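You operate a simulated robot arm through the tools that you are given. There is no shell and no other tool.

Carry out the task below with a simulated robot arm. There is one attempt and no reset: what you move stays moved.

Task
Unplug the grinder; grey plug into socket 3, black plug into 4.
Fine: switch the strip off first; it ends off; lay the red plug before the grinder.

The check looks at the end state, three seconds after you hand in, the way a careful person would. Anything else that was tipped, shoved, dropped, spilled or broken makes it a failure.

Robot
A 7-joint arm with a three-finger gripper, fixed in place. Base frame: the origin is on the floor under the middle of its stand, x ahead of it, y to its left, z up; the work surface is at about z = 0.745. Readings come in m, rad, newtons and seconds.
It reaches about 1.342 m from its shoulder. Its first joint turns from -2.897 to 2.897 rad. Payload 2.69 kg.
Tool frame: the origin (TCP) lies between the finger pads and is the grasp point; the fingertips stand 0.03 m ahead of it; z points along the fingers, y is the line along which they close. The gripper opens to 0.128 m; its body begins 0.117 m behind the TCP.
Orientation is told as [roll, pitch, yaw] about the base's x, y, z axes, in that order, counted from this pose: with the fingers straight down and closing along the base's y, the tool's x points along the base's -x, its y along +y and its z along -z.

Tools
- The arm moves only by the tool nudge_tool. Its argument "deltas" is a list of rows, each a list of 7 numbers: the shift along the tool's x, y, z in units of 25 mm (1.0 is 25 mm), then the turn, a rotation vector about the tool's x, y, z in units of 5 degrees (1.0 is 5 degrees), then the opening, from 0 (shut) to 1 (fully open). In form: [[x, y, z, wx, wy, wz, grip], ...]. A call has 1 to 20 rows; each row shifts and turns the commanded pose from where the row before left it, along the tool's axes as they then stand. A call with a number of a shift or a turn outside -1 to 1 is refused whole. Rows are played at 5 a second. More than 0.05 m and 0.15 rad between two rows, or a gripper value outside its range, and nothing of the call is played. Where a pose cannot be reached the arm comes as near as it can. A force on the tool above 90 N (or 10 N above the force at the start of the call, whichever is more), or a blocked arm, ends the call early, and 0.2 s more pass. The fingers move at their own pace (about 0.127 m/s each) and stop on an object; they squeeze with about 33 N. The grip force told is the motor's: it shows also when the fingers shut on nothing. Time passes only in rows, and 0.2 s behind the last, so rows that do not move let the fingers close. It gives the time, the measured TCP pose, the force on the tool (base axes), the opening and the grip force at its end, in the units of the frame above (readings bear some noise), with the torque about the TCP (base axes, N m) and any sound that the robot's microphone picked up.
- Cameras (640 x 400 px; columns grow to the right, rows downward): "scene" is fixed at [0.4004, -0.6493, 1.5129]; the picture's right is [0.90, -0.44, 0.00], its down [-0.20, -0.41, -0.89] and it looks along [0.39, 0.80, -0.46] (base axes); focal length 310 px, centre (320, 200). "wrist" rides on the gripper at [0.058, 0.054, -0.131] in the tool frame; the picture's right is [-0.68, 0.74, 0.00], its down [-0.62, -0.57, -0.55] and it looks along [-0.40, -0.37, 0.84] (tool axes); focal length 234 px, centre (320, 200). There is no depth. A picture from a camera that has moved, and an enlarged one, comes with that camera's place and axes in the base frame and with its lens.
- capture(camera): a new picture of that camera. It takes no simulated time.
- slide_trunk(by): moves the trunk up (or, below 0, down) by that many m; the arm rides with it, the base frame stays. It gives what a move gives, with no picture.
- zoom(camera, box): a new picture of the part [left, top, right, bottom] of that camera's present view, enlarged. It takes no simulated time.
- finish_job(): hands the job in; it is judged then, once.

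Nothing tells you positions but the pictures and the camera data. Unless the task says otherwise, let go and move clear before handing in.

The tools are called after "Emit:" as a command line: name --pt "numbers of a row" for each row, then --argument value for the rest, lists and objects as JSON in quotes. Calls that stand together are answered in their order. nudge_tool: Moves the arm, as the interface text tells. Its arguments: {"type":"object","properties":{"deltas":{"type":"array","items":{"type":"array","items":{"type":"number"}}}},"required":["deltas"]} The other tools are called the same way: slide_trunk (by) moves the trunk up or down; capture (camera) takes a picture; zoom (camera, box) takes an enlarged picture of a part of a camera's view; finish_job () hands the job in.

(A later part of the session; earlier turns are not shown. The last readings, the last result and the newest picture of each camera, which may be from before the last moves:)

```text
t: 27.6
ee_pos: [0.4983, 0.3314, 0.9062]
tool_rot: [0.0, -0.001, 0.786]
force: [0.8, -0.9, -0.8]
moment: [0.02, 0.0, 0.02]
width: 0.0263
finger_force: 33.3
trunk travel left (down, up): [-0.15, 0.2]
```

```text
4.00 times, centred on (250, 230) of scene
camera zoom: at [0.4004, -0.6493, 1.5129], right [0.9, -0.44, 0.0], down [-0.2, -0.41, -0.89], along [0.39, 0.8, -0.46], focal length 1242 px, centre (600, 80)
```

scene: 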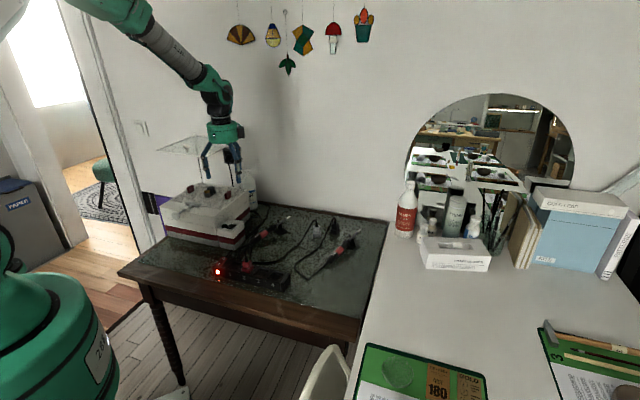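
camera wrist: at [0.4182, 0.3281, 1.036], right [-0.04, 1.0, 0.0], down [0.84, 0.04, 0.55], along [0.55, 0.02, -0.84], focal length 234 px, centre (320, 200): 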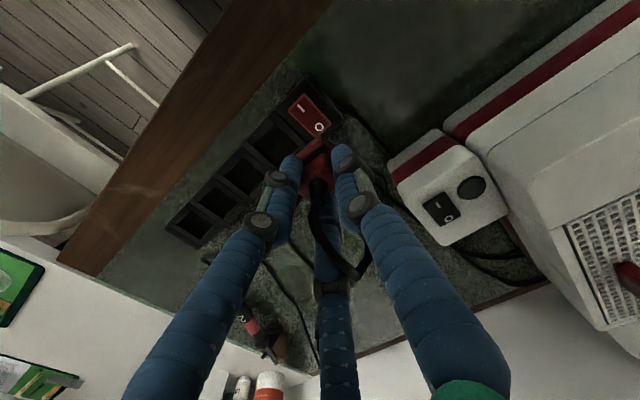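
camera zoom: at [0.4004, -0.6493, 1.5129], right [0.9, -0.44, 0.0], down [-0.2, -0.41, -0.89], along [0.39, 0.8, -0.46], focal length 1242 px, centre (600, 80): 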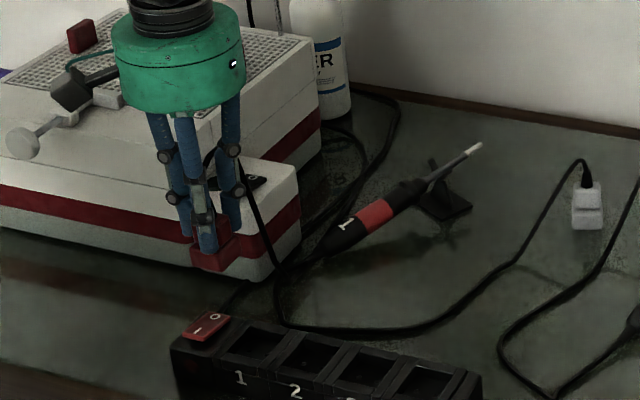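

The cord follows freely with no pull and iron 1 stays put. Carrying on to the spot before the grinder, lowering part way.

Emit:
nudge_tool --pt "-0.116 0.94 0 0 0 0 0" --pt "-0.116 0.94 0 0 0 0 0" --pt "-0.116 0.94 0 0 0 0 0" --pt "-0.116 0.94 0 0 0 0 0" --pt "-0.116 0.94 0.5 0 0 0 0" --pt "-0.116 0.94 0.5 0 0 0 0" --pt "-0.116 0.94 0.5 0 0 0 0" --pt "-0.116 0.94 0.5 0 0 0 0" --pt "0 0 0.5 0 0 0 0" --pt "0 0 0.5 0 0 0 0"

Emit:
capture --camera "wrist"

Emit:
zoom --camera "scene" --box '[130, 180, 290, 280]'

```text
t: 29.8
ee_pos: [0.3834, 0.4783, 0.8287]
tool_rot: [-0.002, 0.0, 0.786]
force: [0.4, -0.5, -0.9]
moment: [0.02, 0.02, -0.01]
width: 0.026
finger_force: 33.1
trunk travel left (down, up): [-0.15, 0.2]
```

```text
taken
camera wrist: at [0.3027, 0.4761, 0.9595], right [-0.04, 1.0, 0.0], down [0.84, 0.04, 0.55], along [0.55, 0.02, -0.84], focal length 234 px, centre (320, 200)
```

wrist: 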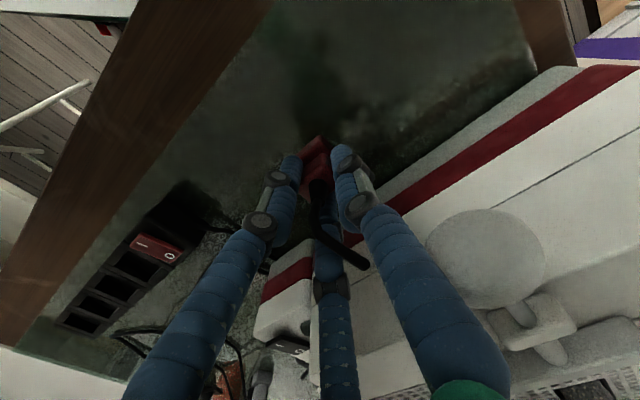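

```text
4.00 times, centred on (210, 230) of scene
camera zoom: at [0.4004, -0.6493, 1.5129], right [0.9, -0.44, 0.0], down [-0.2, -0.41, -0.89], along [0.39, 0.8, -0.46], focal length 1242 px, centre (760, 80)
```

zoom: 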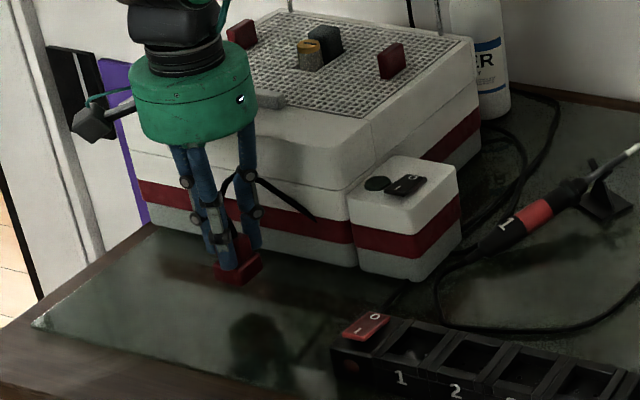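

The plug hangs just above the table in front of the grinder (about (0.383, 0.478)). I'll lower it gently until it touches.

Emit:
nudge_tool --pt "0 0 0.4 0 0 0 0" --pt "0 0 0.4 0 0 0 0" --pt "0 0 0.2 0 0 0 0" --pt "0 0 0.1 0 0 0 0"

Emit:
zoom --camera "scene" --box '[165, 225, 213, 255]'

```text
t: 30.8
ee_pos: [0.384, 0.4782, 0.8007]
tool_rot: [0.0, 0.002, 0.785]
force: [-1.1, -0.2, -1.2]
moment: [-0.01, 0.02, 0.01]
width: 0.026
finger_force: 33.5
trunk travel left (down, up): [-0.15, 0.2]
```

```text
13.33 times, centred on (189, 240) of scene
camera zoom: at [0.4004, -0.6493, 1.5129], right [0.9, -0.44, 0.0], down [-0.2, -0.41, -0.89], along [0.39, 0.8, -0.46], focal length 4139 px, centre (2067, -333)
```

zoom: 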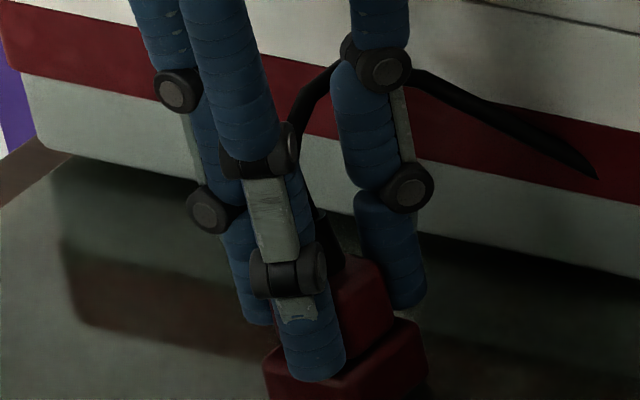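

Emit:
nudge_tool --pt "0 0 0.08 0 0 0 0" --pt "0 0 0.08 0 0 0 0" --pt "0 0 0 0 0 0 0"

Emit:
zoom --camera "scene" --box '[165, 235, 213, 265]'

```text
t: 31.6
ee_pos: [0.3834, 0.478, 0.7987]
tool_rot: [0.001, -0.005, 0.786]
force: [-3.5, -4.1, 31.6]
moment: [-0.3, -0.03, -0.05]
width: 0.0256
finger_force: 33.2
trunk travel left (down, up): [-0.15, 0.2]
```

```text
13.33 times, centred on (189, 250) of scene
camera zoom: at [0.4004, -0.6493, 1.5129], right [0.9, -0.44, 0.0], down [-0.2, -0.41, -0.89], along [0.39, 0.8, -0.46], focal length 4139 px, centre (2067, -467)
```

zoom: 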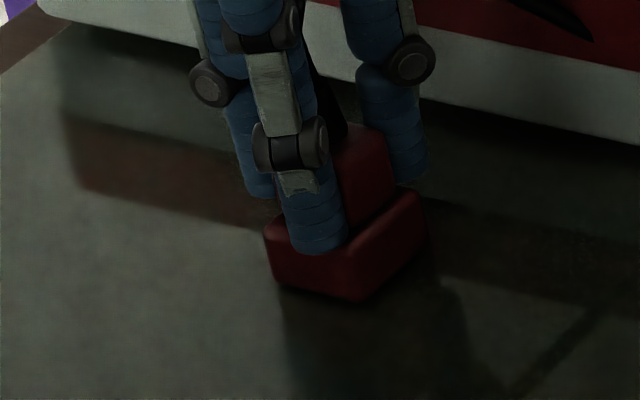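

Contact with the table at TCP z ≈ 0.7995 (so a seated plug stands 30 mm higher than one on the table — useful later). I'll ease off the pressure and release the plug standing in front of the grinder.

Emit:
nudge_tool --pt "0 0 -0.1 0 0 0 0" --pt "0 0 0 0 0 0 0.25" --pt "0 0 0 0 0 0 0.35" --pt "0 0 0 0 0 0 0.5" --pt "0 0 0 0 0 0 0.6"

Emit:
zoom --camera "scene" --box '[155, 225, 219, 265]'

Emit:
zoom --camera "wrist" --box '[250, 110, 390, 220]'

```text
t: 32.8
ee_pos: [0.3825, 0.4781, 0.7987]
tool_rot: [-0.001, 0.0, 0.785]
force: [-0.1, 0.1, -0.5]
moment: [0.02, -0.01, -0.02]
width: 0.0766
finger_force: 0.1
trunk travel left (down, up): [-0.15, 0.2]
```

```text
10.00 times, centred on (187, 245) of scene
camera zoom: at [0.4004, -0.6493, 1.5129], right [0.9, -0.44, 0.0], down [-0.2, -0.41, -0.89], along [0.39, 0.8, -0.46], focal length 3104 px, centre (1650, -250)
```

zoom: 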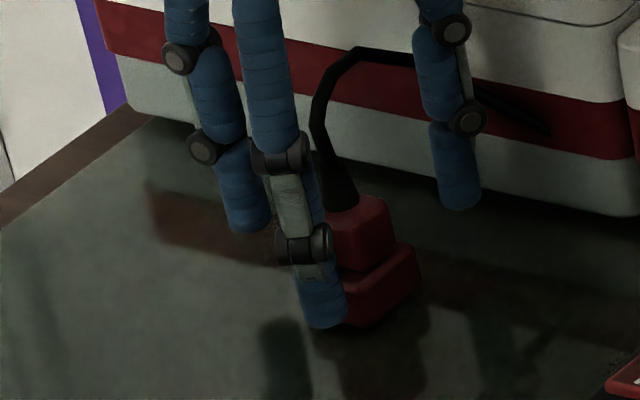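

```text
3.64 times, centred on (320, 165) of wrist
camera zoom: at [0.3028, 0.476, 0.9289], right [-0.04, 1.0, 0.0], down [0.84, 0.04, 0.55], along [0.55, 0.02, -0.84], focal length 852 px, centre (320, 327)
```

zoom: 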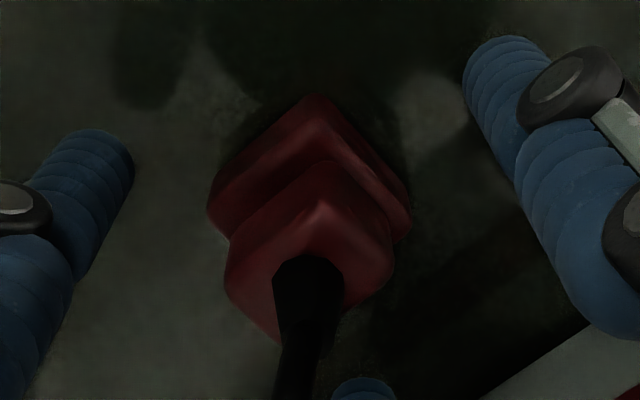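

Red stands before the grinder, released. I'll lift clear, check it stays, and turn the tool to suit the black plug.

Emit:
nudge_tool --pt "0 0 -0.5 0 0 0 0.6" --pt "0 0 -1 0 0 0 0.6" --pt "0 0 -1 0 0 0 0.6" --pt "0 0 -1 0 0 0 0.6" --pt "0 0 -1 0 0 0 0.6" --pt "0 0 -1 0 0 0 0.6" --pt "0 0 -0.5 0 0 1 1" --pt "0 0 0 0 0 1 1" --pt "0 0 0 0 0 1 1" --pt "0 0 0 0 0 0.9 1"

Emit:
zoom --camera "scene" --box '[130, 190, 290, 290]'

```text
t: 35.0
ee_pos: [0.3829, 0.4791, 0.949]
tool_rot: [0.0, 0.0, 0.445]
force: [-0.7, 0.0, 0.1]
moment: [-0.01, 0.0, -0.01]
width: 0.128
finger_force: 0.1
trunk travel left (down, up): [-0.15, 0.2]
```

```text
4.00 times, centred on (210, 240) of scene
camera zoom: at [0.4004, -0.6493, 1.5129], right [0.9, -0.44, 0.0], down [-0.2, -0.41, -0.89], along [0.39, 0.8, -0.46], focal length 1242 px, centre (760, 40)
```

zoom: 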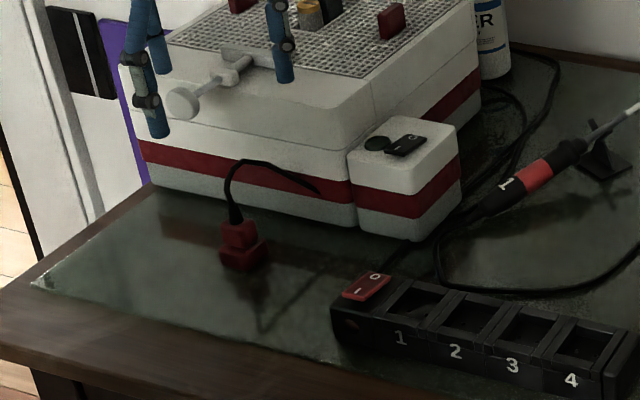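

Red stands neatly before the grinder. Now over to the black plug at about (0.973, 0.366).

Emit:
nudge_tool --pt "-0.97 -0.713 0 0 0 0 1" --pt "-0.97 -0.713 0 0 0 0 1" --pt "-0.97 -0.713 0 0 0 0 1" --pt "-0.97 -0.713 0 0 0 0 1" --pt "-0.97 -0.713 0 0 0 0 1" --pt "-0.97 -0.713 0 0 0 0 1" --pt "-0.97 -0.713 0 0 0 0 1" --pt "-0.97 -0.713 0 0 0 0 1" --pt "-0.97 -0.713 0 0 0 0 1" --pt "-0.97 -0.713 0 0 0 0 1" --pt "-0.97 -0.713 0 0 0 0 1" --pt "-0.97 -0.713 0 0 0 0 1" --pt "-0.97 -0.713 0 0 0 0 1" --pt "-0.97 -0.713 0 0 0 0 1" --pt "-0.97 -0.713 0 0 0 0 1" --pt "-0.97 -0.713 0 0 0 0 1" --pt "-0.97 -0.713 0 0 0 0 1" --pt "-0.97 -0.713 0 0 0 0 1" --pt "-0.97 -0.713 0 0 0 0 1" --pt "-0.97 -0.713 0 0 0 0 1"

Emit:
capture --camera "wrist"

Emit:
zoom --camera "wrist" --box '[260, 70, 400, 180]'

Emit:
zoom --camera "scene" --box '[205, 240, 285, 290]'

```text
t: 39.2
ee_pos: [0.9714, 0.3672, 0.9503]
tool_rot: [-0.001, -0.001, 0.445]
force: [-0.6, 0.1, -0.1]
moment: [0.01, -0.03, 0.0]
width: 0.1281
finger_force: 0.0
trunk travel left (down, up): [-0.15, 0.2]
```

```text
taken
camera wrist: at [0.8942, 0.3925, 1.0804], right [0.29, 0.96, 0.0], down [0.8, -0.24, 0.55], along [0.52, -0.16, -0.84], focal length 234 px, centre (320, 200)
```

wrist: 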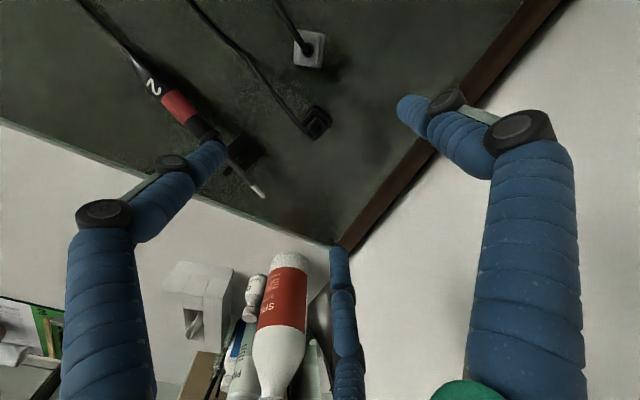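

```text
3.64 times, centred on (330, 125) of wrist
camera zoom: at [0.8942, 0.3925, 1.0804], right [0.29, 0.96, 0.0], down [0.8, -0.24, 0.55], along [0.52, -0.16, -0.84], focal length 852 px, centre (284, 473)
```

zoom: 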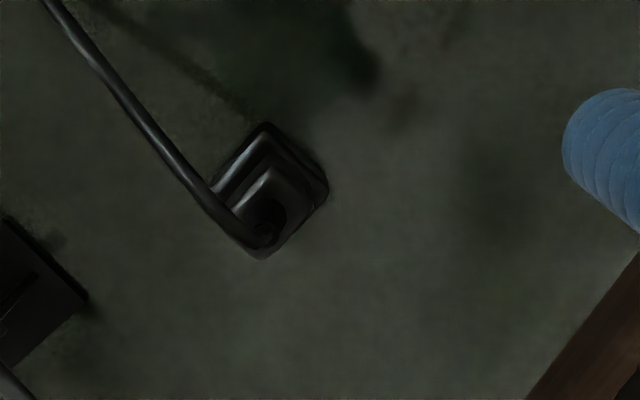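

```text
8.00 times, centred on (245, 265) of scene
camera zoom: at [0.4004, -0.6493, 1.5129], right [0.9, -0.44, 0.0], down [-0.2, -0.41, -0.89], along [0.39, 0.8, -0.46], focal length 2484 px, centre (920, -320)
```

zoom: 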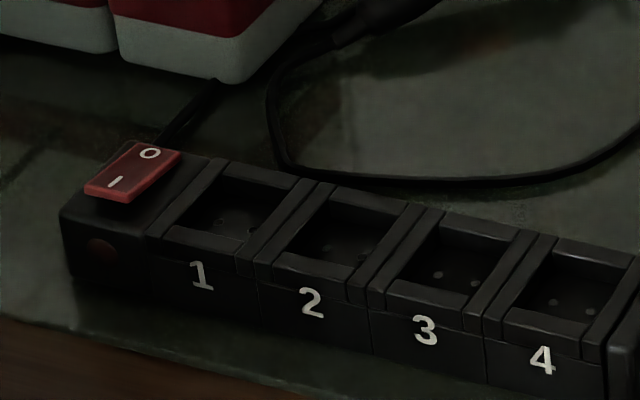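

The strip hasn't moved at all. The black plug lies about 4 mm off the grasp axis; I'll correct, narrow the opening so the fingers keep off iron 2 and the grey plug, and descend partway.

Emit:
nudge_tool --pt "0.03 -0.15 0 0 0 0 0.7" --pt "0 0 1 0 0 0 0.7" --pt "0 0 1 0 0 0 0.65" --pt "0 0 1 0 0 0 0.65" --pt "0 0 0.8 0 0 0 0.65" --pt "0 0 0 0 0 0 0.65"

Emit:
capture --camera "wrist"

Emit:
zoom --camera "wrist" --box '[260, 80, 400, 190]'

Emit:
zoom --camera "scene" --box '[315, 190, 395, 240]'

```text
t: 40.6
ee_pos: [0.9739, 0.3626, 0.8544]
tool_rot: [0.001, 0.0, 0.446]
force: [-0.6, -1.4, -1.2]
moment: [0.0, 0.0, -0.04]
width: 0.0833
finger_force: 0.1
trunk travel left (down, up): [-0.15, 0.2]
```

```text
taken
camera wrist: at [0.8975, 0.3868, 0.9841], right [0.29, 0.96, 0.0], down [0.8, -0.25, 0.55], along [0.52, -0.16, -0.84], focal length 234 px, centre (320, 200)
```

wrist: 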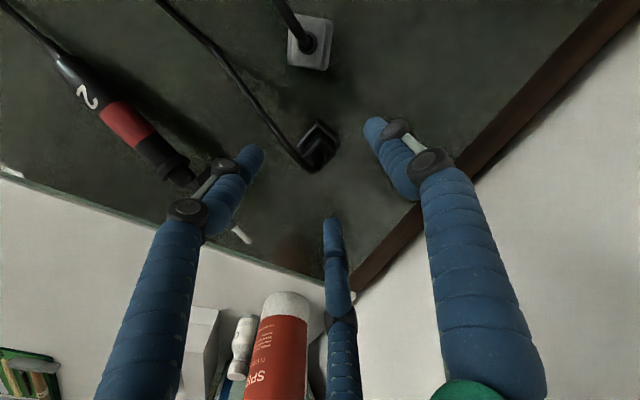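

```text
3.64 times, centred on (330, 135) of wrist
camera zoom: at [0.8975, 0.3868, 0.9841], right [0.29, 0.96, 0.0], down [0.8, -0.25, 0.55], along [0.52, -0.16, -0.84], focal length 852 px, centre (284, 436)
```

zoom: 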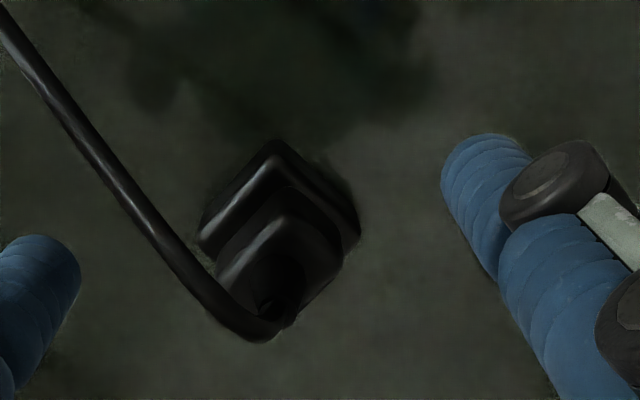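

```text
8.00 times, centred on (355, 215) of scene
camera zoom: at [0.4004, -0.6493, 1.5129], right [0.9, -0.44, 0.0], down [-0.2, -0.41, -0.89], along [0.39, 0.8, -0.46], focal length 2484 px, centre (40, 80)
```

zoom: 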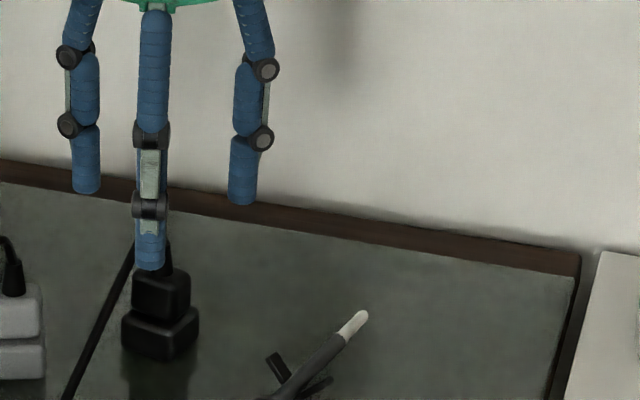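

The plug is centred on the grasp axis now. Continuing down to the gripping height used for red.

Emit:
nudge_tool --pt "0 0 0.8 0 0 0 0.65" --pt "0 0 0.8 0 0 0 0.65" --pt "0 0 0.4 0 0 0 0.65" --pt "0 0 0.2 0 0 0 0.65" --pt "0 0 0 0 0 0 0.5" --pt "0 0 0 0 0 0 0.35" --pt "0 0 0 0 0 0 0.35"

Emit:
zoom --camera "wrist" --box '[250, 100, 390, 210]'

Emit:
zoom --camera "scene" --box '[315, 200, 379, 240]'

```text
t: 42.2
ee_pos: [0.9752, 0.3632, 0.8005]
tool_rot: [0.0, 0.0, 0.446]
force: [-0.6, 0.0, 0.3]
moment: [0.03, -0.01, 0.0]
width: 0.0446
finger_force: 0.0
trunk travel left (down, up): [-0.15, 0.2]
```

```text
3.64 times, centred on (320, 155) of wrist
camera zoom: at [0.8979, 0.387, 0.93], right [0.29, 0.96, 0.0], down [0.8, -0.25, 0.55], along [0.52, -0.16, -0.84], focal length 852 px, centre (320, 364)
```

zoom: 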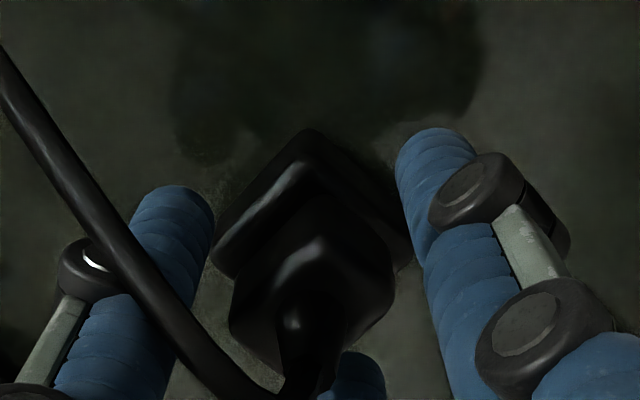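

```text
10.00 times, centred on (347, 220) of scene
camera zoom: at [0.4004, -0.6493, 1.5129], right [0.9, -0.44, 0.0], down [-0.2, -0.41, -0.89], along [0.39, 0.8, -0.46], focal length 3104 px, centre (50, 0)
```

zoom: 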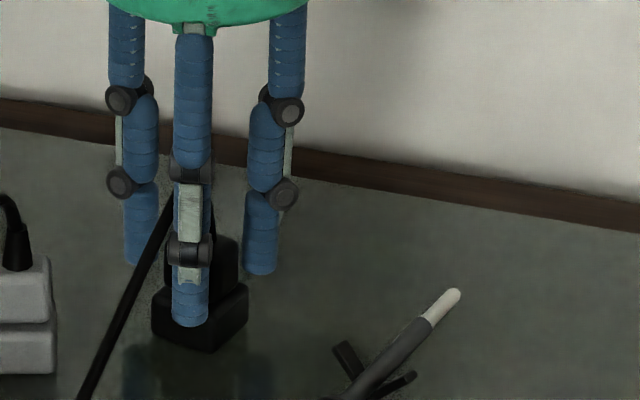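

Emit:
nudge_tool --pt "0 0 0 0 0 0 0.25" --pt "0 0 0 0 0 0 0.15" --pt "0 0 0 0 0 0 0" --pt "0 0 0 0 0 0 0" --pt "0 0 0 0 0 0 0"

Emit:
zoom --camera "wrist" --box '[250, 100, 390, 210]'

Emit:
zoom --camera "scene" --box '[315, 200, 379, 240]'

```text
t: 43.4
ee_pos: [0.9744, 0.3625, 0.8003]
tool_rot: [0.0, 0.0, 0.445]
force: [0.5, -0.3, -0.7]
moment: [0.0, 0.01, 0.01]
width: 0.0263
finger_force: 33.6
trunk travel left (down, up): [-0.15, 0.2]
```

```text
3.64 times, centred on (320, 155) of wrist
camera zoom: at [0.8979, 0.387, 0.9299], right [0.29, 0.96, 0.0], down [0.8, -0.25, 0.55], along [0.52, -0.16, -0.84], focal length 852 px, centre (320, 364)
```

zoom: 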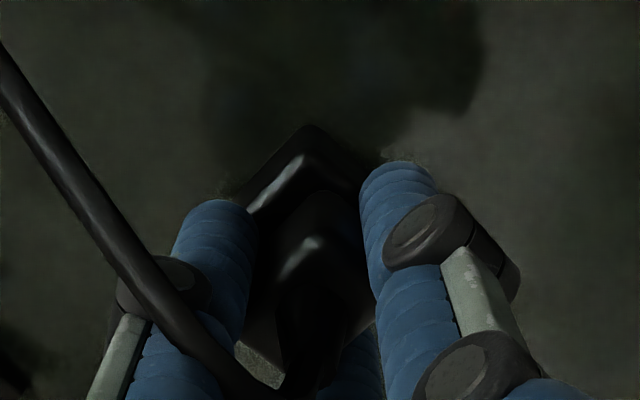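

```text
10.00 times, centred on (347, 220) of scene
camera zoom: at [0.4004, -0.6493, 1.5129], right [0.9, -0.44, 0.0], down [-0.2, -0.41, -0.89], along [0.39, 0.8, -0.46], focal length 3104 px, centre (50, 0)
```

zoom: 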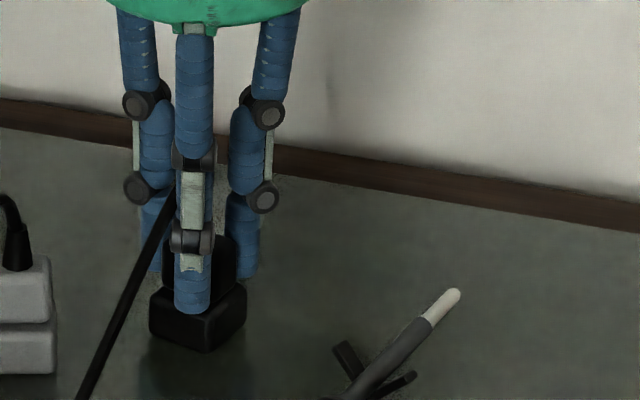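

Gripped at 26 mm just like red. Lifting straight up and looking at the plug's underside.

Emit:
nudge_tool --pt "0 0 -0.4 0 0 0 0" --pt "0 0 -1 0 0 0 0" --pt "0 0 -1 0 0 0 0" --pt "0 0 -1 0 0 0 0" --pt "0 0 -1 0 0 0 0"

Emit:
zoom --camera "scene" --box '[315, 170, 395, 220]'

Emit:
zoom --camera "wrist" --box '[270, 120, 370, 200]'

```text
t: 44.6
ee_pos: [0.9741, 0.361, 0.911]
tool_rot: [0.0, -0.001, 0.446]
force: [0.2, -0.3, -1.7]
moment: [0.01, -0.01, 0.0]
width: 0.026
finger_force: 33.0
trunk travel left (down, up): [-0.15, 0.2]
```

```text
8.00 times, centred on (355, 195) of scene
camera zoom: at [0.4004, -0.6493, 1.5129], right [0.9, -0.44, 0.0], down [-0.2, -0.41, -0.89], along [0.39, 0.8, -0.46], focal length 2484 px, centre (40, 240)
```

zoom: 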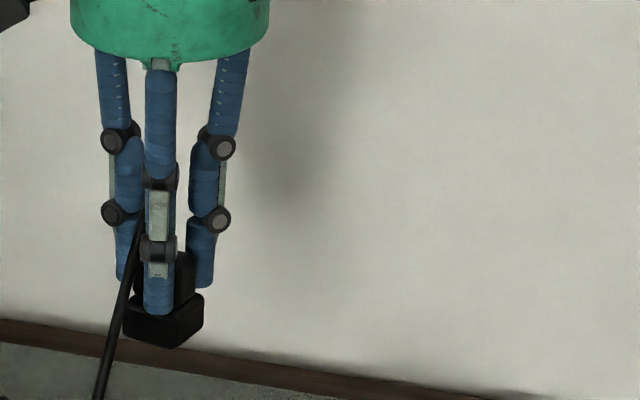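

```text
5.00 times, centred on (320, 160) of wrist
camera zoom: at [0.8968, 0.3846, 1.0409], right [0.29, 0.96, 0.0], down [0.8, -0.25, 0.55], along [0.52, -0.16, -0.84], focal length 1171 px, centre (320, 400)
```

zoom: 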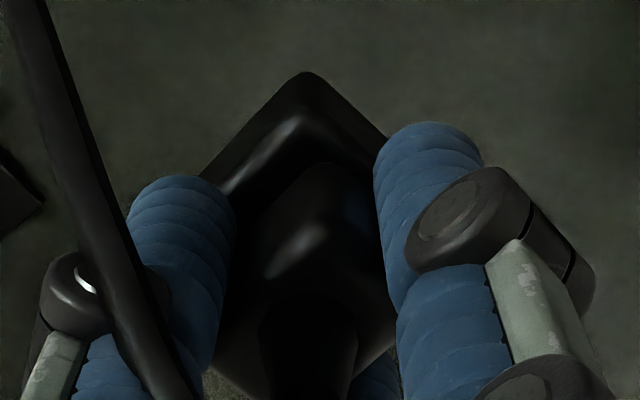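

No pins stick out below; the base is what goes into the recess. I'll turn it +19.5° to match the strip and carry it above socket 4.

Emit:
nudge_tool --pt "0 0 0 0 0 -1 0" --pt "0 0 0 0 0 -1 0" --pt "0 0 0 0 0 -1 0" --pt "0 0 0 0 0 -0.9 0" --pt "0.95 0.26 0 0 0 0 0" --pt "0.95 0.26 0 0 0 0 0" --pt "0.95 0.26 0 0 0 0 0" --pt "0.95 0.26 0 0 0 0 0" --pt "0.95 0.26 0 0 0 0 0" --pt "0.95 0.26 0 0 0 0 0" --pt "0.95 0.26 0 0 0 0 0" --pt "0.95 0.26 0 0 0 0 0" --pt "0.95 0.26 0 0 0 0 0" --pt "0.95 0.26 0 0 0 0 0" --pt "0.95 0.26 0 0 0 0 0" --pt "0.95 0.26 0 0 0 0 0" --pt "0.95 0.26 0 0 0 0 0" --pt "0.95 0.26 0 0 0 0 0" --pt "0.95 0.26 0 0 0 0 0" --pt "0.95 0.26 0 0 0 0 0"

Emit:
capture --camera "wrist"

Emit:
zoom --camera "scene" --box '[220, 220, 316, 290]'

```text
t: 48.8
ee_pos: [0.6293, 0.1674, 0.9125]
tool_rot: [0.001, 0.0, 0.786]
force: [0.7, 0.1, -0.7]
moment: [0.0, 0.02, 0.01]
width: 0.026
finger_force: 33.0
trunk travel left (down, up): [-0.15, 0.2]
```

```text
taken
camera wrist: at [0.5485, 0.1648, 1.0418], right [-0.04, 1.0, 0.0], down [0.84, 0.04, 0.55], along [0.55, 0.02, -0.84], focal length 234 px, centre (320, 200)
```

wrist: 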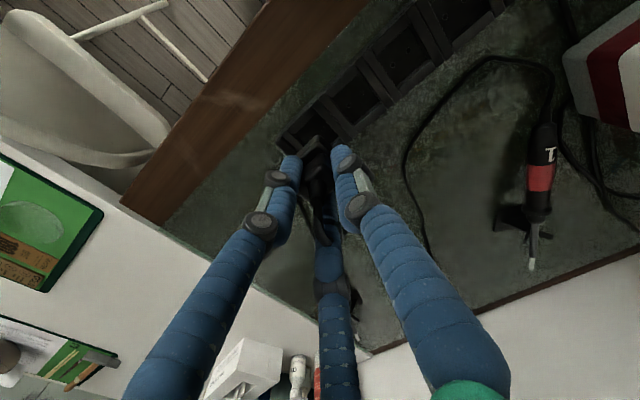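

```text
5.71 times, centred on (268, 255) of scene
camera zoom: at [0.4004, -0.6493, 1.5129], right [0.9, -0.44, 0.0], down [-0.2, -0.41, -0.89], along [0.39, 0.8, -0.46], focal length 1774 px, centre (617, -114)
```

zoom: 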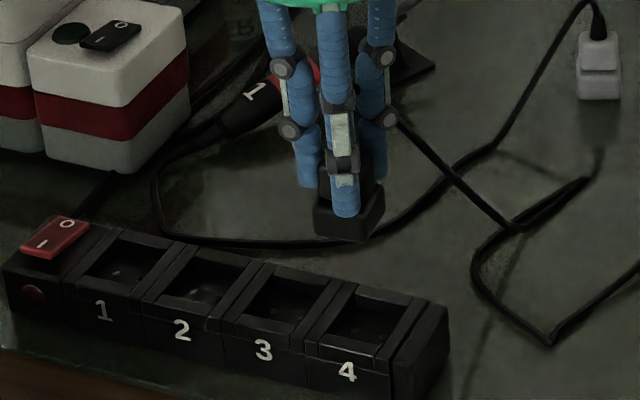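

The black plug hangs above socket 4. Lowering to just above the recess to check the alignment closely.

Emit:
nudge_tool --pt "0 -0.08 0 0 0 0 0" --pt "0 0 1 0 0 0 0" --pt "0 0 0.8 0 0 0 0" --pt "0 0 0.4 0 0 0 0" --pt "0 0 0 0 0 0 0"

Emit:
zoom --camera "wrist" --box '[260, 90, 380, 190]'

Emit:
zoom --camera "scene" --box '[250, 250, 298, 290]'

```text
t: 50.0
ee_pos: [0.6306, 0.1653, 0.8573]
tool_rot: [-0.001, 0.0, 0.784]
force: [0.0, -0.4, -1.3]
moment: [0.01, -0.01, 0.01]
width: 0.0259
finger_force: 32.9
trunk travel left (down, up): [-0.15, 0.2]
```

```text
4.00 times, centred on (320, 140) of wrist
camera zoom: at [0.551, 0.1621, 0.9858], right [-0.04, 1.0, 0.0], down [0.84, 0.04, 0.55], along [0.55, 0.02, -0.84], focal length 937 px, centre (320, 440)
```

zoom: 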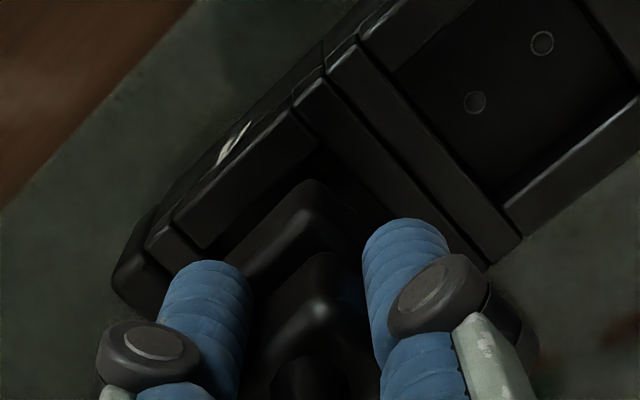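

```text
10.00 times, centred on (274, 270) of scene
camera zoom: at [0.4004, -0.6493, 1.5129], right [0.9, -0.44, 0.0], down [-0.2, -0.41, -0.89], along [0.39, 0.8, -0.46], focal length 3104 px, centre (780, -500)
```

zoom: 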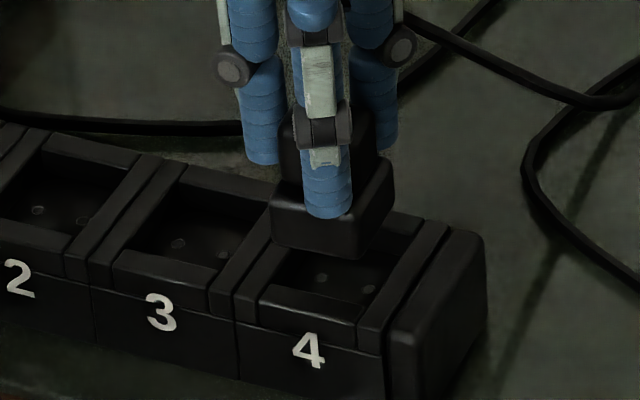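

Emit:
zoom --camera "wrist" --box '[295, 100, 355, 150]'

Emit:
zoom --camera "scene" --box '[268, 262, 300, 286]'

```text
8.00 times, centred on (325, 125) of wrist
camera zoom: at [0.551, 0.1621, 0.9858], right [-0.04, 1.0, 0.0], down [0.84, 0.04, 0.55], along [0.55, 0.02, -0.84], focal length 1873 px, centre (280, 800)
```

zoom: 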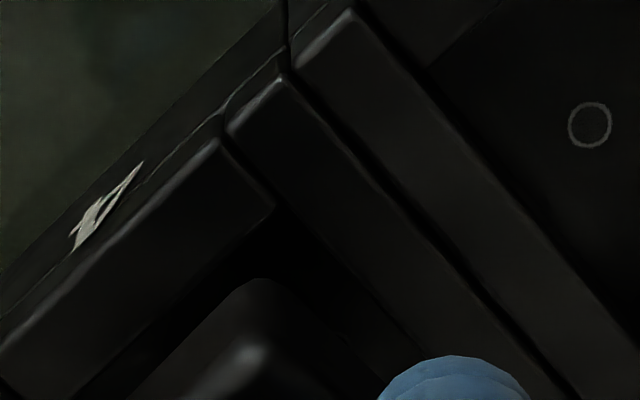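

```text
16.00 times, centred on (284, 274) of scene
camera zoom: at [0.4004, -0.6493, 1.5129], right [0.9, -0.44, 0.0], down [-0.2, -0.41, -0.89], along [0.39, 0.8, -0.46], focal length 4967 px, centre (896, -984)
```

zoom: 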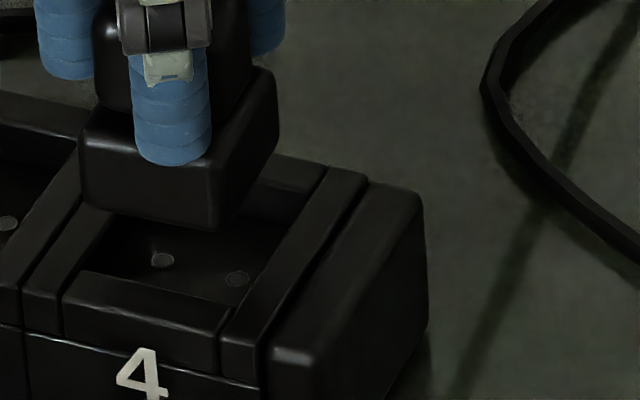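

Looks close: the plug seems about 1.5–3 mm too far to the front. I'll shift it a little rearward and lower it to just above the rim, where the comparison is sharper.

Emit:
nudge_tool --pt "-0.07 0 0 0 0 0 0" --pt "0 0 0.25 0 0 0 0" --pt "0 0 0.25 0 0 0 0" --pt "0 0 0 0 0 0 0"

Emit:
zoom --camera "wrist" --box '[290, 100, 350, 150]'

Emit:
zoom --camera "scene" --box '[268, 262, 300, 286]'

```text
t: 51.0
ee_pos: [0.6343, 0.1661, 0.8434]
tool_rot: [-0.001, 0.0, 0.786]
force: [0.7, -0.1, 0.0]
moment: [-0.01, 0.01, 0.03]
width: 0.0259
finger_force: 32.8
trunk travel left (down, up): [-0.15, 0.2]
```

```text
8.00 times, centred on (320, 125) of wrist
camera zoom: at [0.5537, 0.1635, 0.9738], right [-0.04, 1.0, 0.0], down [0.84, 0.04, 0.55], along [0.55, 0.02, -0.84], focal length 1873 px, centre (320, 800)
```

zoom: 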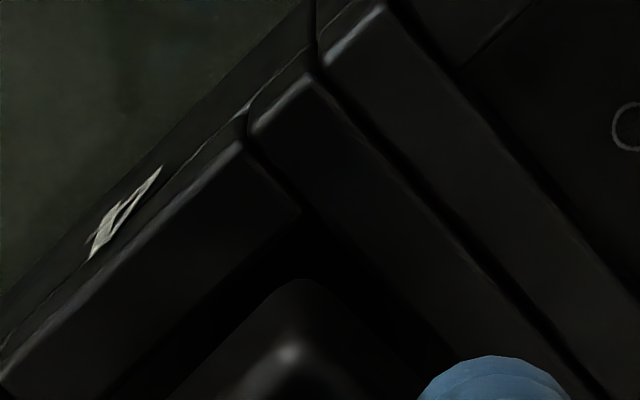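

```text
16.00 times, centred on (284, 274) of scene
camera zoom: at [0.4004, -0.6493, 1.5129], right [0.9, -0.44, 0.0], down [-0.2, -0.41, -0.89], along [0.39, 0.8, -0.46], focal length 4967 px, centre (896, -984)
```

zoom: 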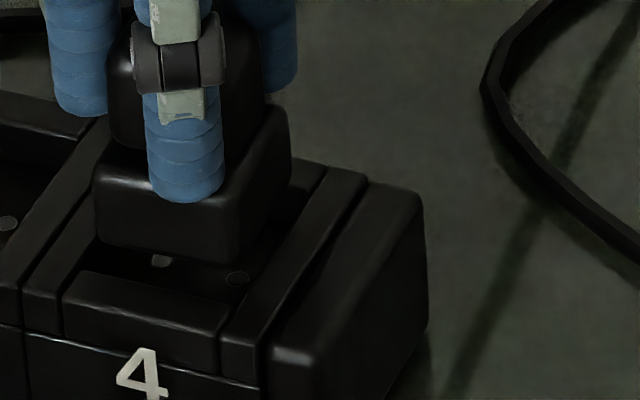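

Now the plug is within about a millimetre of where the red-plug calibration says socket 4 is. A half-millimetre trim, then down in small steps while watching the force.

Emit:
nudge_tool --pt "0.03 0.02 0.1 0 0 0 0" --pt "0 0 0.1 0 0 0 0" --pt "0 0 0 0 0 0 0"

Emit:
zoom --camera "wrist" --box '[290, 100, 350, 150]'

Emit:
zoom --camera "scene" --box '[268, 262, 300, 286]'

```text
t: 51.8
ee_pos: [0.633, 0.1656, 0.8387]
tool_rot: [-0.002, 0.001, 0.786]
force: [0.5, -0.4, -0.2]
moment: [0.0, 0.02, 0.01]
width: 0.0261
finger_force: 33.3
trunk travel left (down, up): [-0.15, 0.2]
```

```text
8.00 times, centred on (320, 125) of wrist
camera zoom: at [0.5528, 0.1636, 0.9679], right [-0.04, 1.0, 0.0], down [0.84, 0.04, 0.55], along [0.55, 0.02, -0.84], focal length 1873 px, centre (320, 800)
```

zoom: 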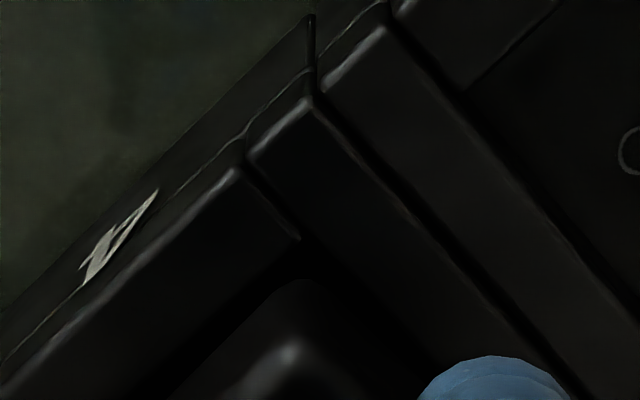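

```text
16.00 times, centred on (284, 274) of scene
camera zoom: at [0.4004, -0.6493, 1.5129], right [0.9, -0.44, 0.0], down [-0.2, -0.41, -0.89], along [0.39, 0.8, -0.46], focal length 4967 px, centre (896, -984)
```

zoom: 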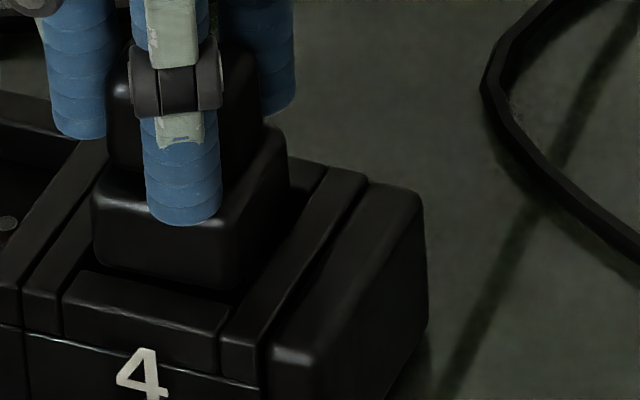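

Both views now agree on about 1.5 mm of clearance all round, and there's no contact force. Continuing down into the recess.

Emit:
nudge_tool --pt "0 0 0.1 0 0 0 0" --pt "0 0 0.1 0 0 0 0" --pt "0 0 0 0 0 0 0"

Emit:
zoom --camera "scene" --box '[268, 262, 300, 286]'

```text
t: 52.6
ee_pos: [0.634, 0.1662, 0.8316]
tool_rot: [0.0, 0.001, 0.786]
force: [-0.1, -0.5, -0.2]
moment: [-0.04, -0.03, 0.0]
width: 0.0257
finger_force: 32.8
trunk travel left (down, up): [-0.15, 0.2]
```

```text
16.00 times, centred on (284, 274) of scene
camera zoom: at [0.4004, -0.6493, 1.5129], right [0.9, -0.44, 0.0], down [-0.2, -0.41, -0.89], along [0.39, 0.8, -0.46], focal length 4967 px, centre (896, -984)
```

zoom: 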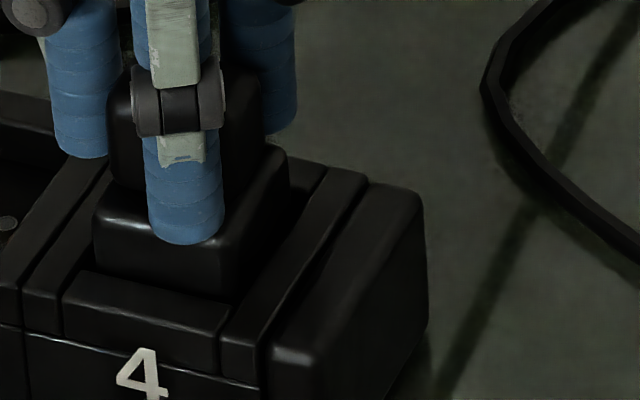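

No contact yet and the base is now below the rim. Pressing on down to the seat.

Emit:
nudge_tool --pt "0 0 0.06 0 0 0 0" --pt "0 0 0.06 0 0 0 0" --pt "0 0 0 0 0 0 0"

Emit:
zoom --camera "scene" --box '[268, 262, 300, 286]'

```text
t: 53.4
ee_pos: [0.633, 0.1658, 0.8288]
tool_rot: [-0.002, 0.002, 0.786]
force: [1.3, -0.7, -0.3]
moment: [-0.03, -0.06, -0.06]
width: 0.0258
finger_force: 33.0
trunk travel left (down, up): [-0.15, 0.2]
```

```text
16.00 times, centred on (284, 274) of scene
camera zoom: at [0.4004, -0.6493, 1.5129], right [0.9, -0.44, 0.0], down [-0.2, -0.41, -0.89], along [0.39, 0.8, -0.46], focal length 4967 px, centre (896, -984)
```

zoom: 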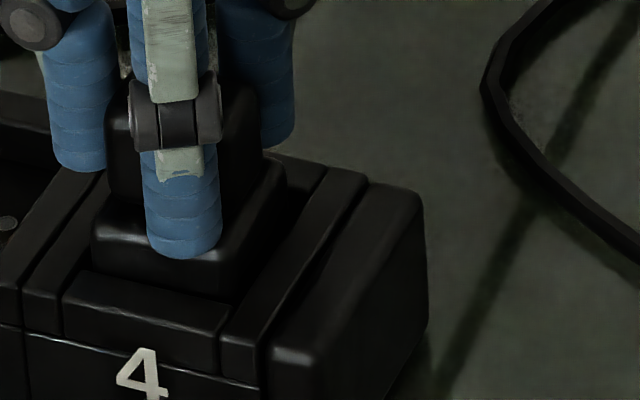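

Emit:
nudge_tool --pt "0 0 0.06 0 0 0 0" --pt "0 0 0.06 0 0 0 0" --pt "0 0 0 0 0 0 0"

Emit:
zoom --camera "scene" --box '[268, 262, 300, 286]'

```text
t: 54.2
ee_pos: [0.6344, 0.1653, 0.8272]
tool_rot: [-0.001, 0.0, 0.786]
force: [-3.0, -23.0, 25.6]
moment: [-0.77, 0.01, -0.12]
width: 0.0259
finger_force: 32.5
trunk travel left (down, up): [-0.15, 0.2]
heard: snap
```

```text
16.00 times, centred on (284, 274) of scene
camera zoom: at [0.4004, -0.6493, 1.5129], right [0.9, -0.44, 0.0], down [-0.2, -0.41, -0.89], along [0.39, 0.8, -0.46], focal length 4967 px, centre (896, -984)
```

zoom: 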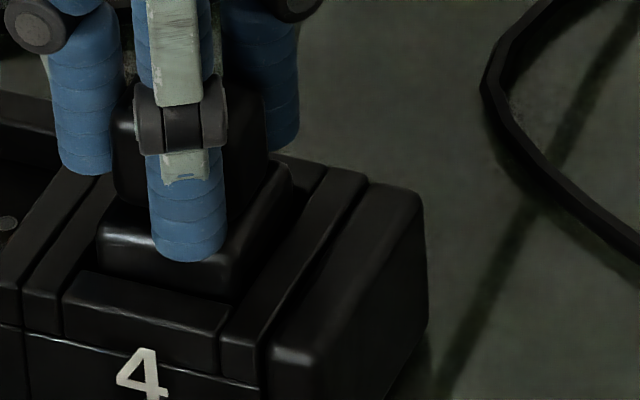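

A snap: the black plug has latched into socket 4, with some side load from the grip. I'll relax that load in the direction of the force, then check.

Emit:
nudge_tool --pt "0.02 -0.02 -0.03 0 0 0 0" --pt "0.02 -0.02 -0.02 0 0 0 0" --pt "0 0 0 0 0 0 0"

Emit:
zoom --camera "scene" --box '[268, 262, 300, 286]'

```text
t: 55.0
ee_pos: [0.6339, 0.1666, 0.8286]
tool_rot: [0.002, 0.001, 0.786]
force: [3.8, -4.1, 8.4]
moment: [-0.19, -0.17, 0.05]
width: 0.0257
finger_force: 32.2
trunk travel left (down, up): [-0.15, 0.2]
```

```text
16.00 times, centred on (284, 274) of scene
camera zoom: at [0.4004, -0.6493, 1.5129], right [0.9, -0.44, 0.0], down [-0.2, -0.41, -0.89], along [0.39, 0.8, -0.46], focal length 4967 px, centre (896, -984)
```

zoom: 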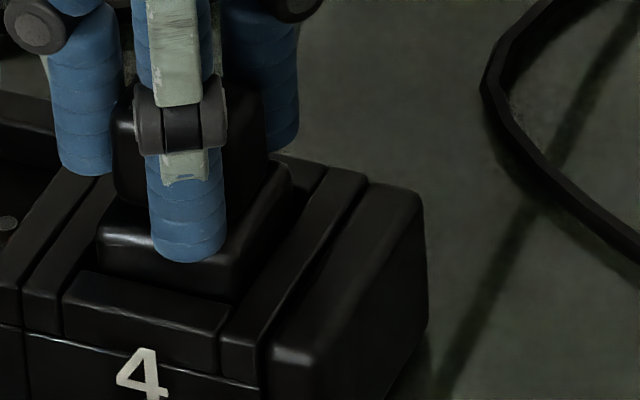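

Side load is nearly gone. Opening the fingers gradually and lifting off.

Emit:
nudge_tool --pt "0 0 -0.02 0 0 0 0.22" --pt "0 0 0 0 0 0 0.28" --pt "0 0 0 0 0 0 0.36" --pt "0 0 0 0 0 0 0.45" --pt "0 0 0 0 0 0 0.45"

Emit:
zoom --camera "scene" --box '[258, 250, 306, 286]'

Emit:
zoom --camera "wrist" --box '[260, 100, 380, 200]'

```text
t: 56.2
ee_pos: [0.6335, 0.1661, 0.8277]
tool_rot: [0.0, 0.001, 0.786]
force: [-1.2, 0.3, 0.2]
moment: [-0.03, 0.02, 0.03]
width: 0.0576
finger_force: 0.0
trunk travel left (down, up): [-0.15, 0.2]
```

```text
11.11 times, centred on (282, 268) of scene
camera zoom: at [0.4004, -0.6493, 1.5129], right [0.9, -0.44, 0.0], down [-0.2, -0.41, -0.89], along [0.39, 0.8, -0.46], focal length 3449 px, centre (742, -556)
```

zoom: 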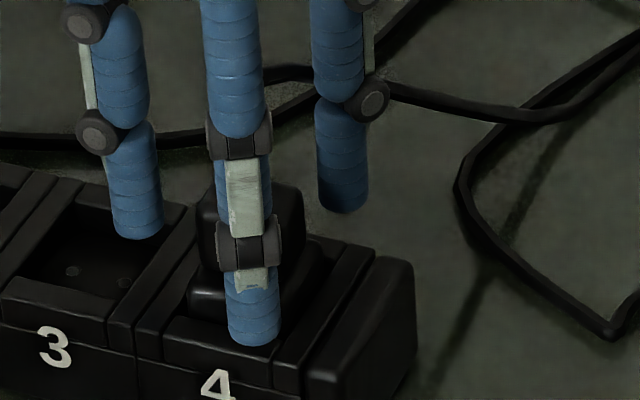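

```text
4.00 times, centred on (320, 150) of wrist
camera zoom: at [0.5529, 0.1636, 0.958], right [-0.04, 1.0, 0.0], down [0.84, 0.04, 0.55], along [0.55, 0.02, -0.84], focal length 937 px, centre (320, 400)
```

zoom: 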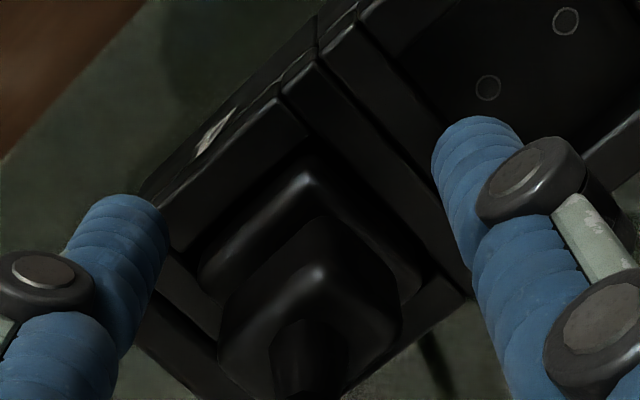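

Black is seated square in socket 4 and free of the fingers. Lifting off and turning the tool to match the grey plug.

Emit:
nudge_tool --pt "0 0 -0.5 0 0 0 0.45" --pt "0 0 -1 0 0 0 0.45" --pt "0 0 -1 0 0 0 0.45" --pt "0 0 -1 0 0 0 0.45" --pt "0 0 -1 0 0 0 0.65" --pt "0 0 -0.5 0 0 -1 0.65" --pt "0 0 0 0 0 -1 0.65" --pt "0 0 0 0 0 -1 0.65" --pt "0 0 0 0 0 -1 0.65"

Emit:
zoom --camera "scene" --box '[230, 240, 310, 290]'

Emit:
zoom --camera "scene" --box '[205, 240, 285, 290]'

```text
t: 58.2
ee_pos: [0.6322, 0.1653, 0.9531]
tool_rot: [0.001, -0.001, 1.135]
force: [-0.1, 0.6, -0.7]
moment: [0.01, 0.0, -0.03]
width: 0.0836
finger_force: 0.0
trunk travel left (down, up): [-0.15, 0.2]
```

```text
8.00 times, centred on (270, 265) of scene
camera zoom: at [0.4004, -0.6493, 1.5129], right [0.9, -0.44, 0.0], down [-0.2, -0.41, -0.89], along [0.39, 0.8, -0.46], focal length 2484 px, centre (720, -320)
```

zoom: 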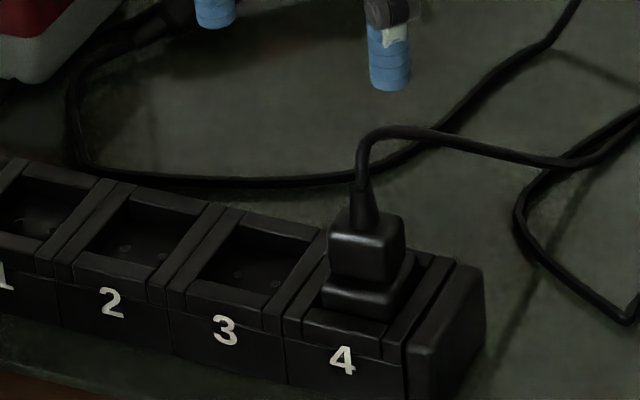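

```text
8.00 times, centred on (245, 265) of scene
camera zoom: at [0.4004, -0.6493, 1.5129], right [0.9, -0.44, 0.0], down [-0.2, -0.41, -0.89], along [0.39, 0.8, -0.46], focal length 2484 px, centre (920, -320)
```

zoom: 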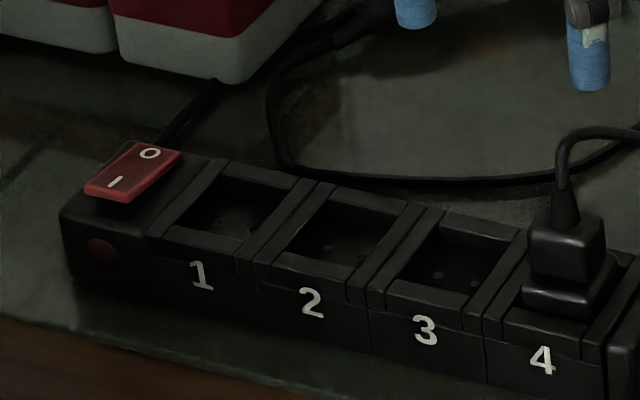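

Black sits properly in socket 4 and the strip hasn't shifted. Off to the grey plug at about (0.8925, 0.381).

Emit:
nudge_tool --pt "-0.94 -0.445 0 0 0 0 0.65" --pt "-0.94 -0.445 0 0 0 0 0.65" --pt "-0.94 -0.445 0 0 0 0 0.65" --pt "-0.94 -0.445 0 0 0 0 0.65" --pt "-0.94 -0.445 0 0 0 0 0.65" --pt "-0.94 -0.445 0 0 0 0 0.65" --pt "-0.94 -0.445 0 0 0 0 0.65" --pt "-0.94 -0.445 0 0 0 0 0.65" --pt "-0.94 -0.445 0 0 0 0 0.65" --pt "-0.94 -0.445 0 0 0 0 0.65" --pt "-0.94 -0.445 0 0 0 0 0.65" --pt "-0.94 -0.445 0 0 0 0 0.65" --pt "-0.94 -0.445 0 0 0 0 0.65" --pt "0 0 0 0 0 0 0.65"

Emit:
capture --camera "wrist"

Emit:
zoom --camera "wrist" --box '[260, 70, 380, 170]'

```text
t: 61.2
ee_pos: [0.8923, 0.3824, 0.9515]
tool_rot: [-0.001, 0.0, 1.135]
force: [0.2, -0.4, -0.5]
moment: [0.0, 0.06, 0.0]
width: 0.0833
finger_force: 0.0
trunk travel left (down, up): [-0.15, 0.2]
```

```text
taken
camera wrist: at [0.8182, 0.3527, 1.0816], right [-0.38, 0.92, 0.0], down [0.77, 0.32, 0.55], along [0.51, 0.21, -0.84], focal length 234 px, centre (320, 200)
```

wrist: 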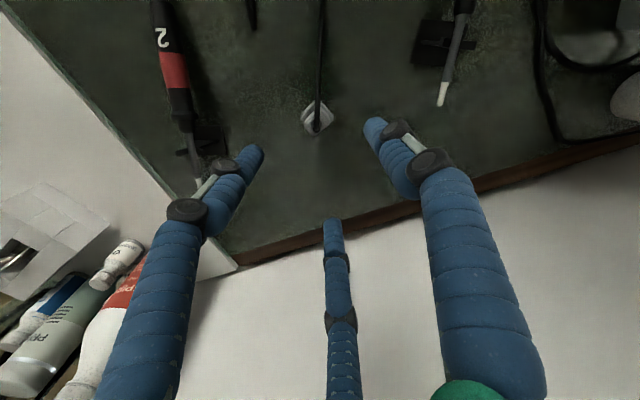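

```text
4.00 times, centred on (320, 120) of wrist
camera zoom: at [0.8182, 0.3527, 1.0816], right [-0.38, 0.92, 0.0], down [0.77, 0.32, 0.55], along [0.51, 0.21, -0.84], focal length 937 px, centre (320, 520)
```

zoom: 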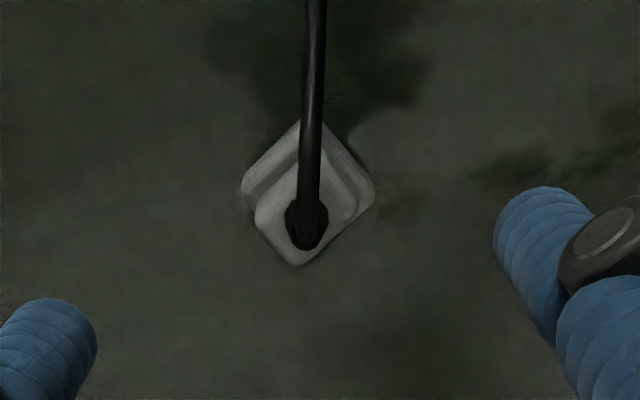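

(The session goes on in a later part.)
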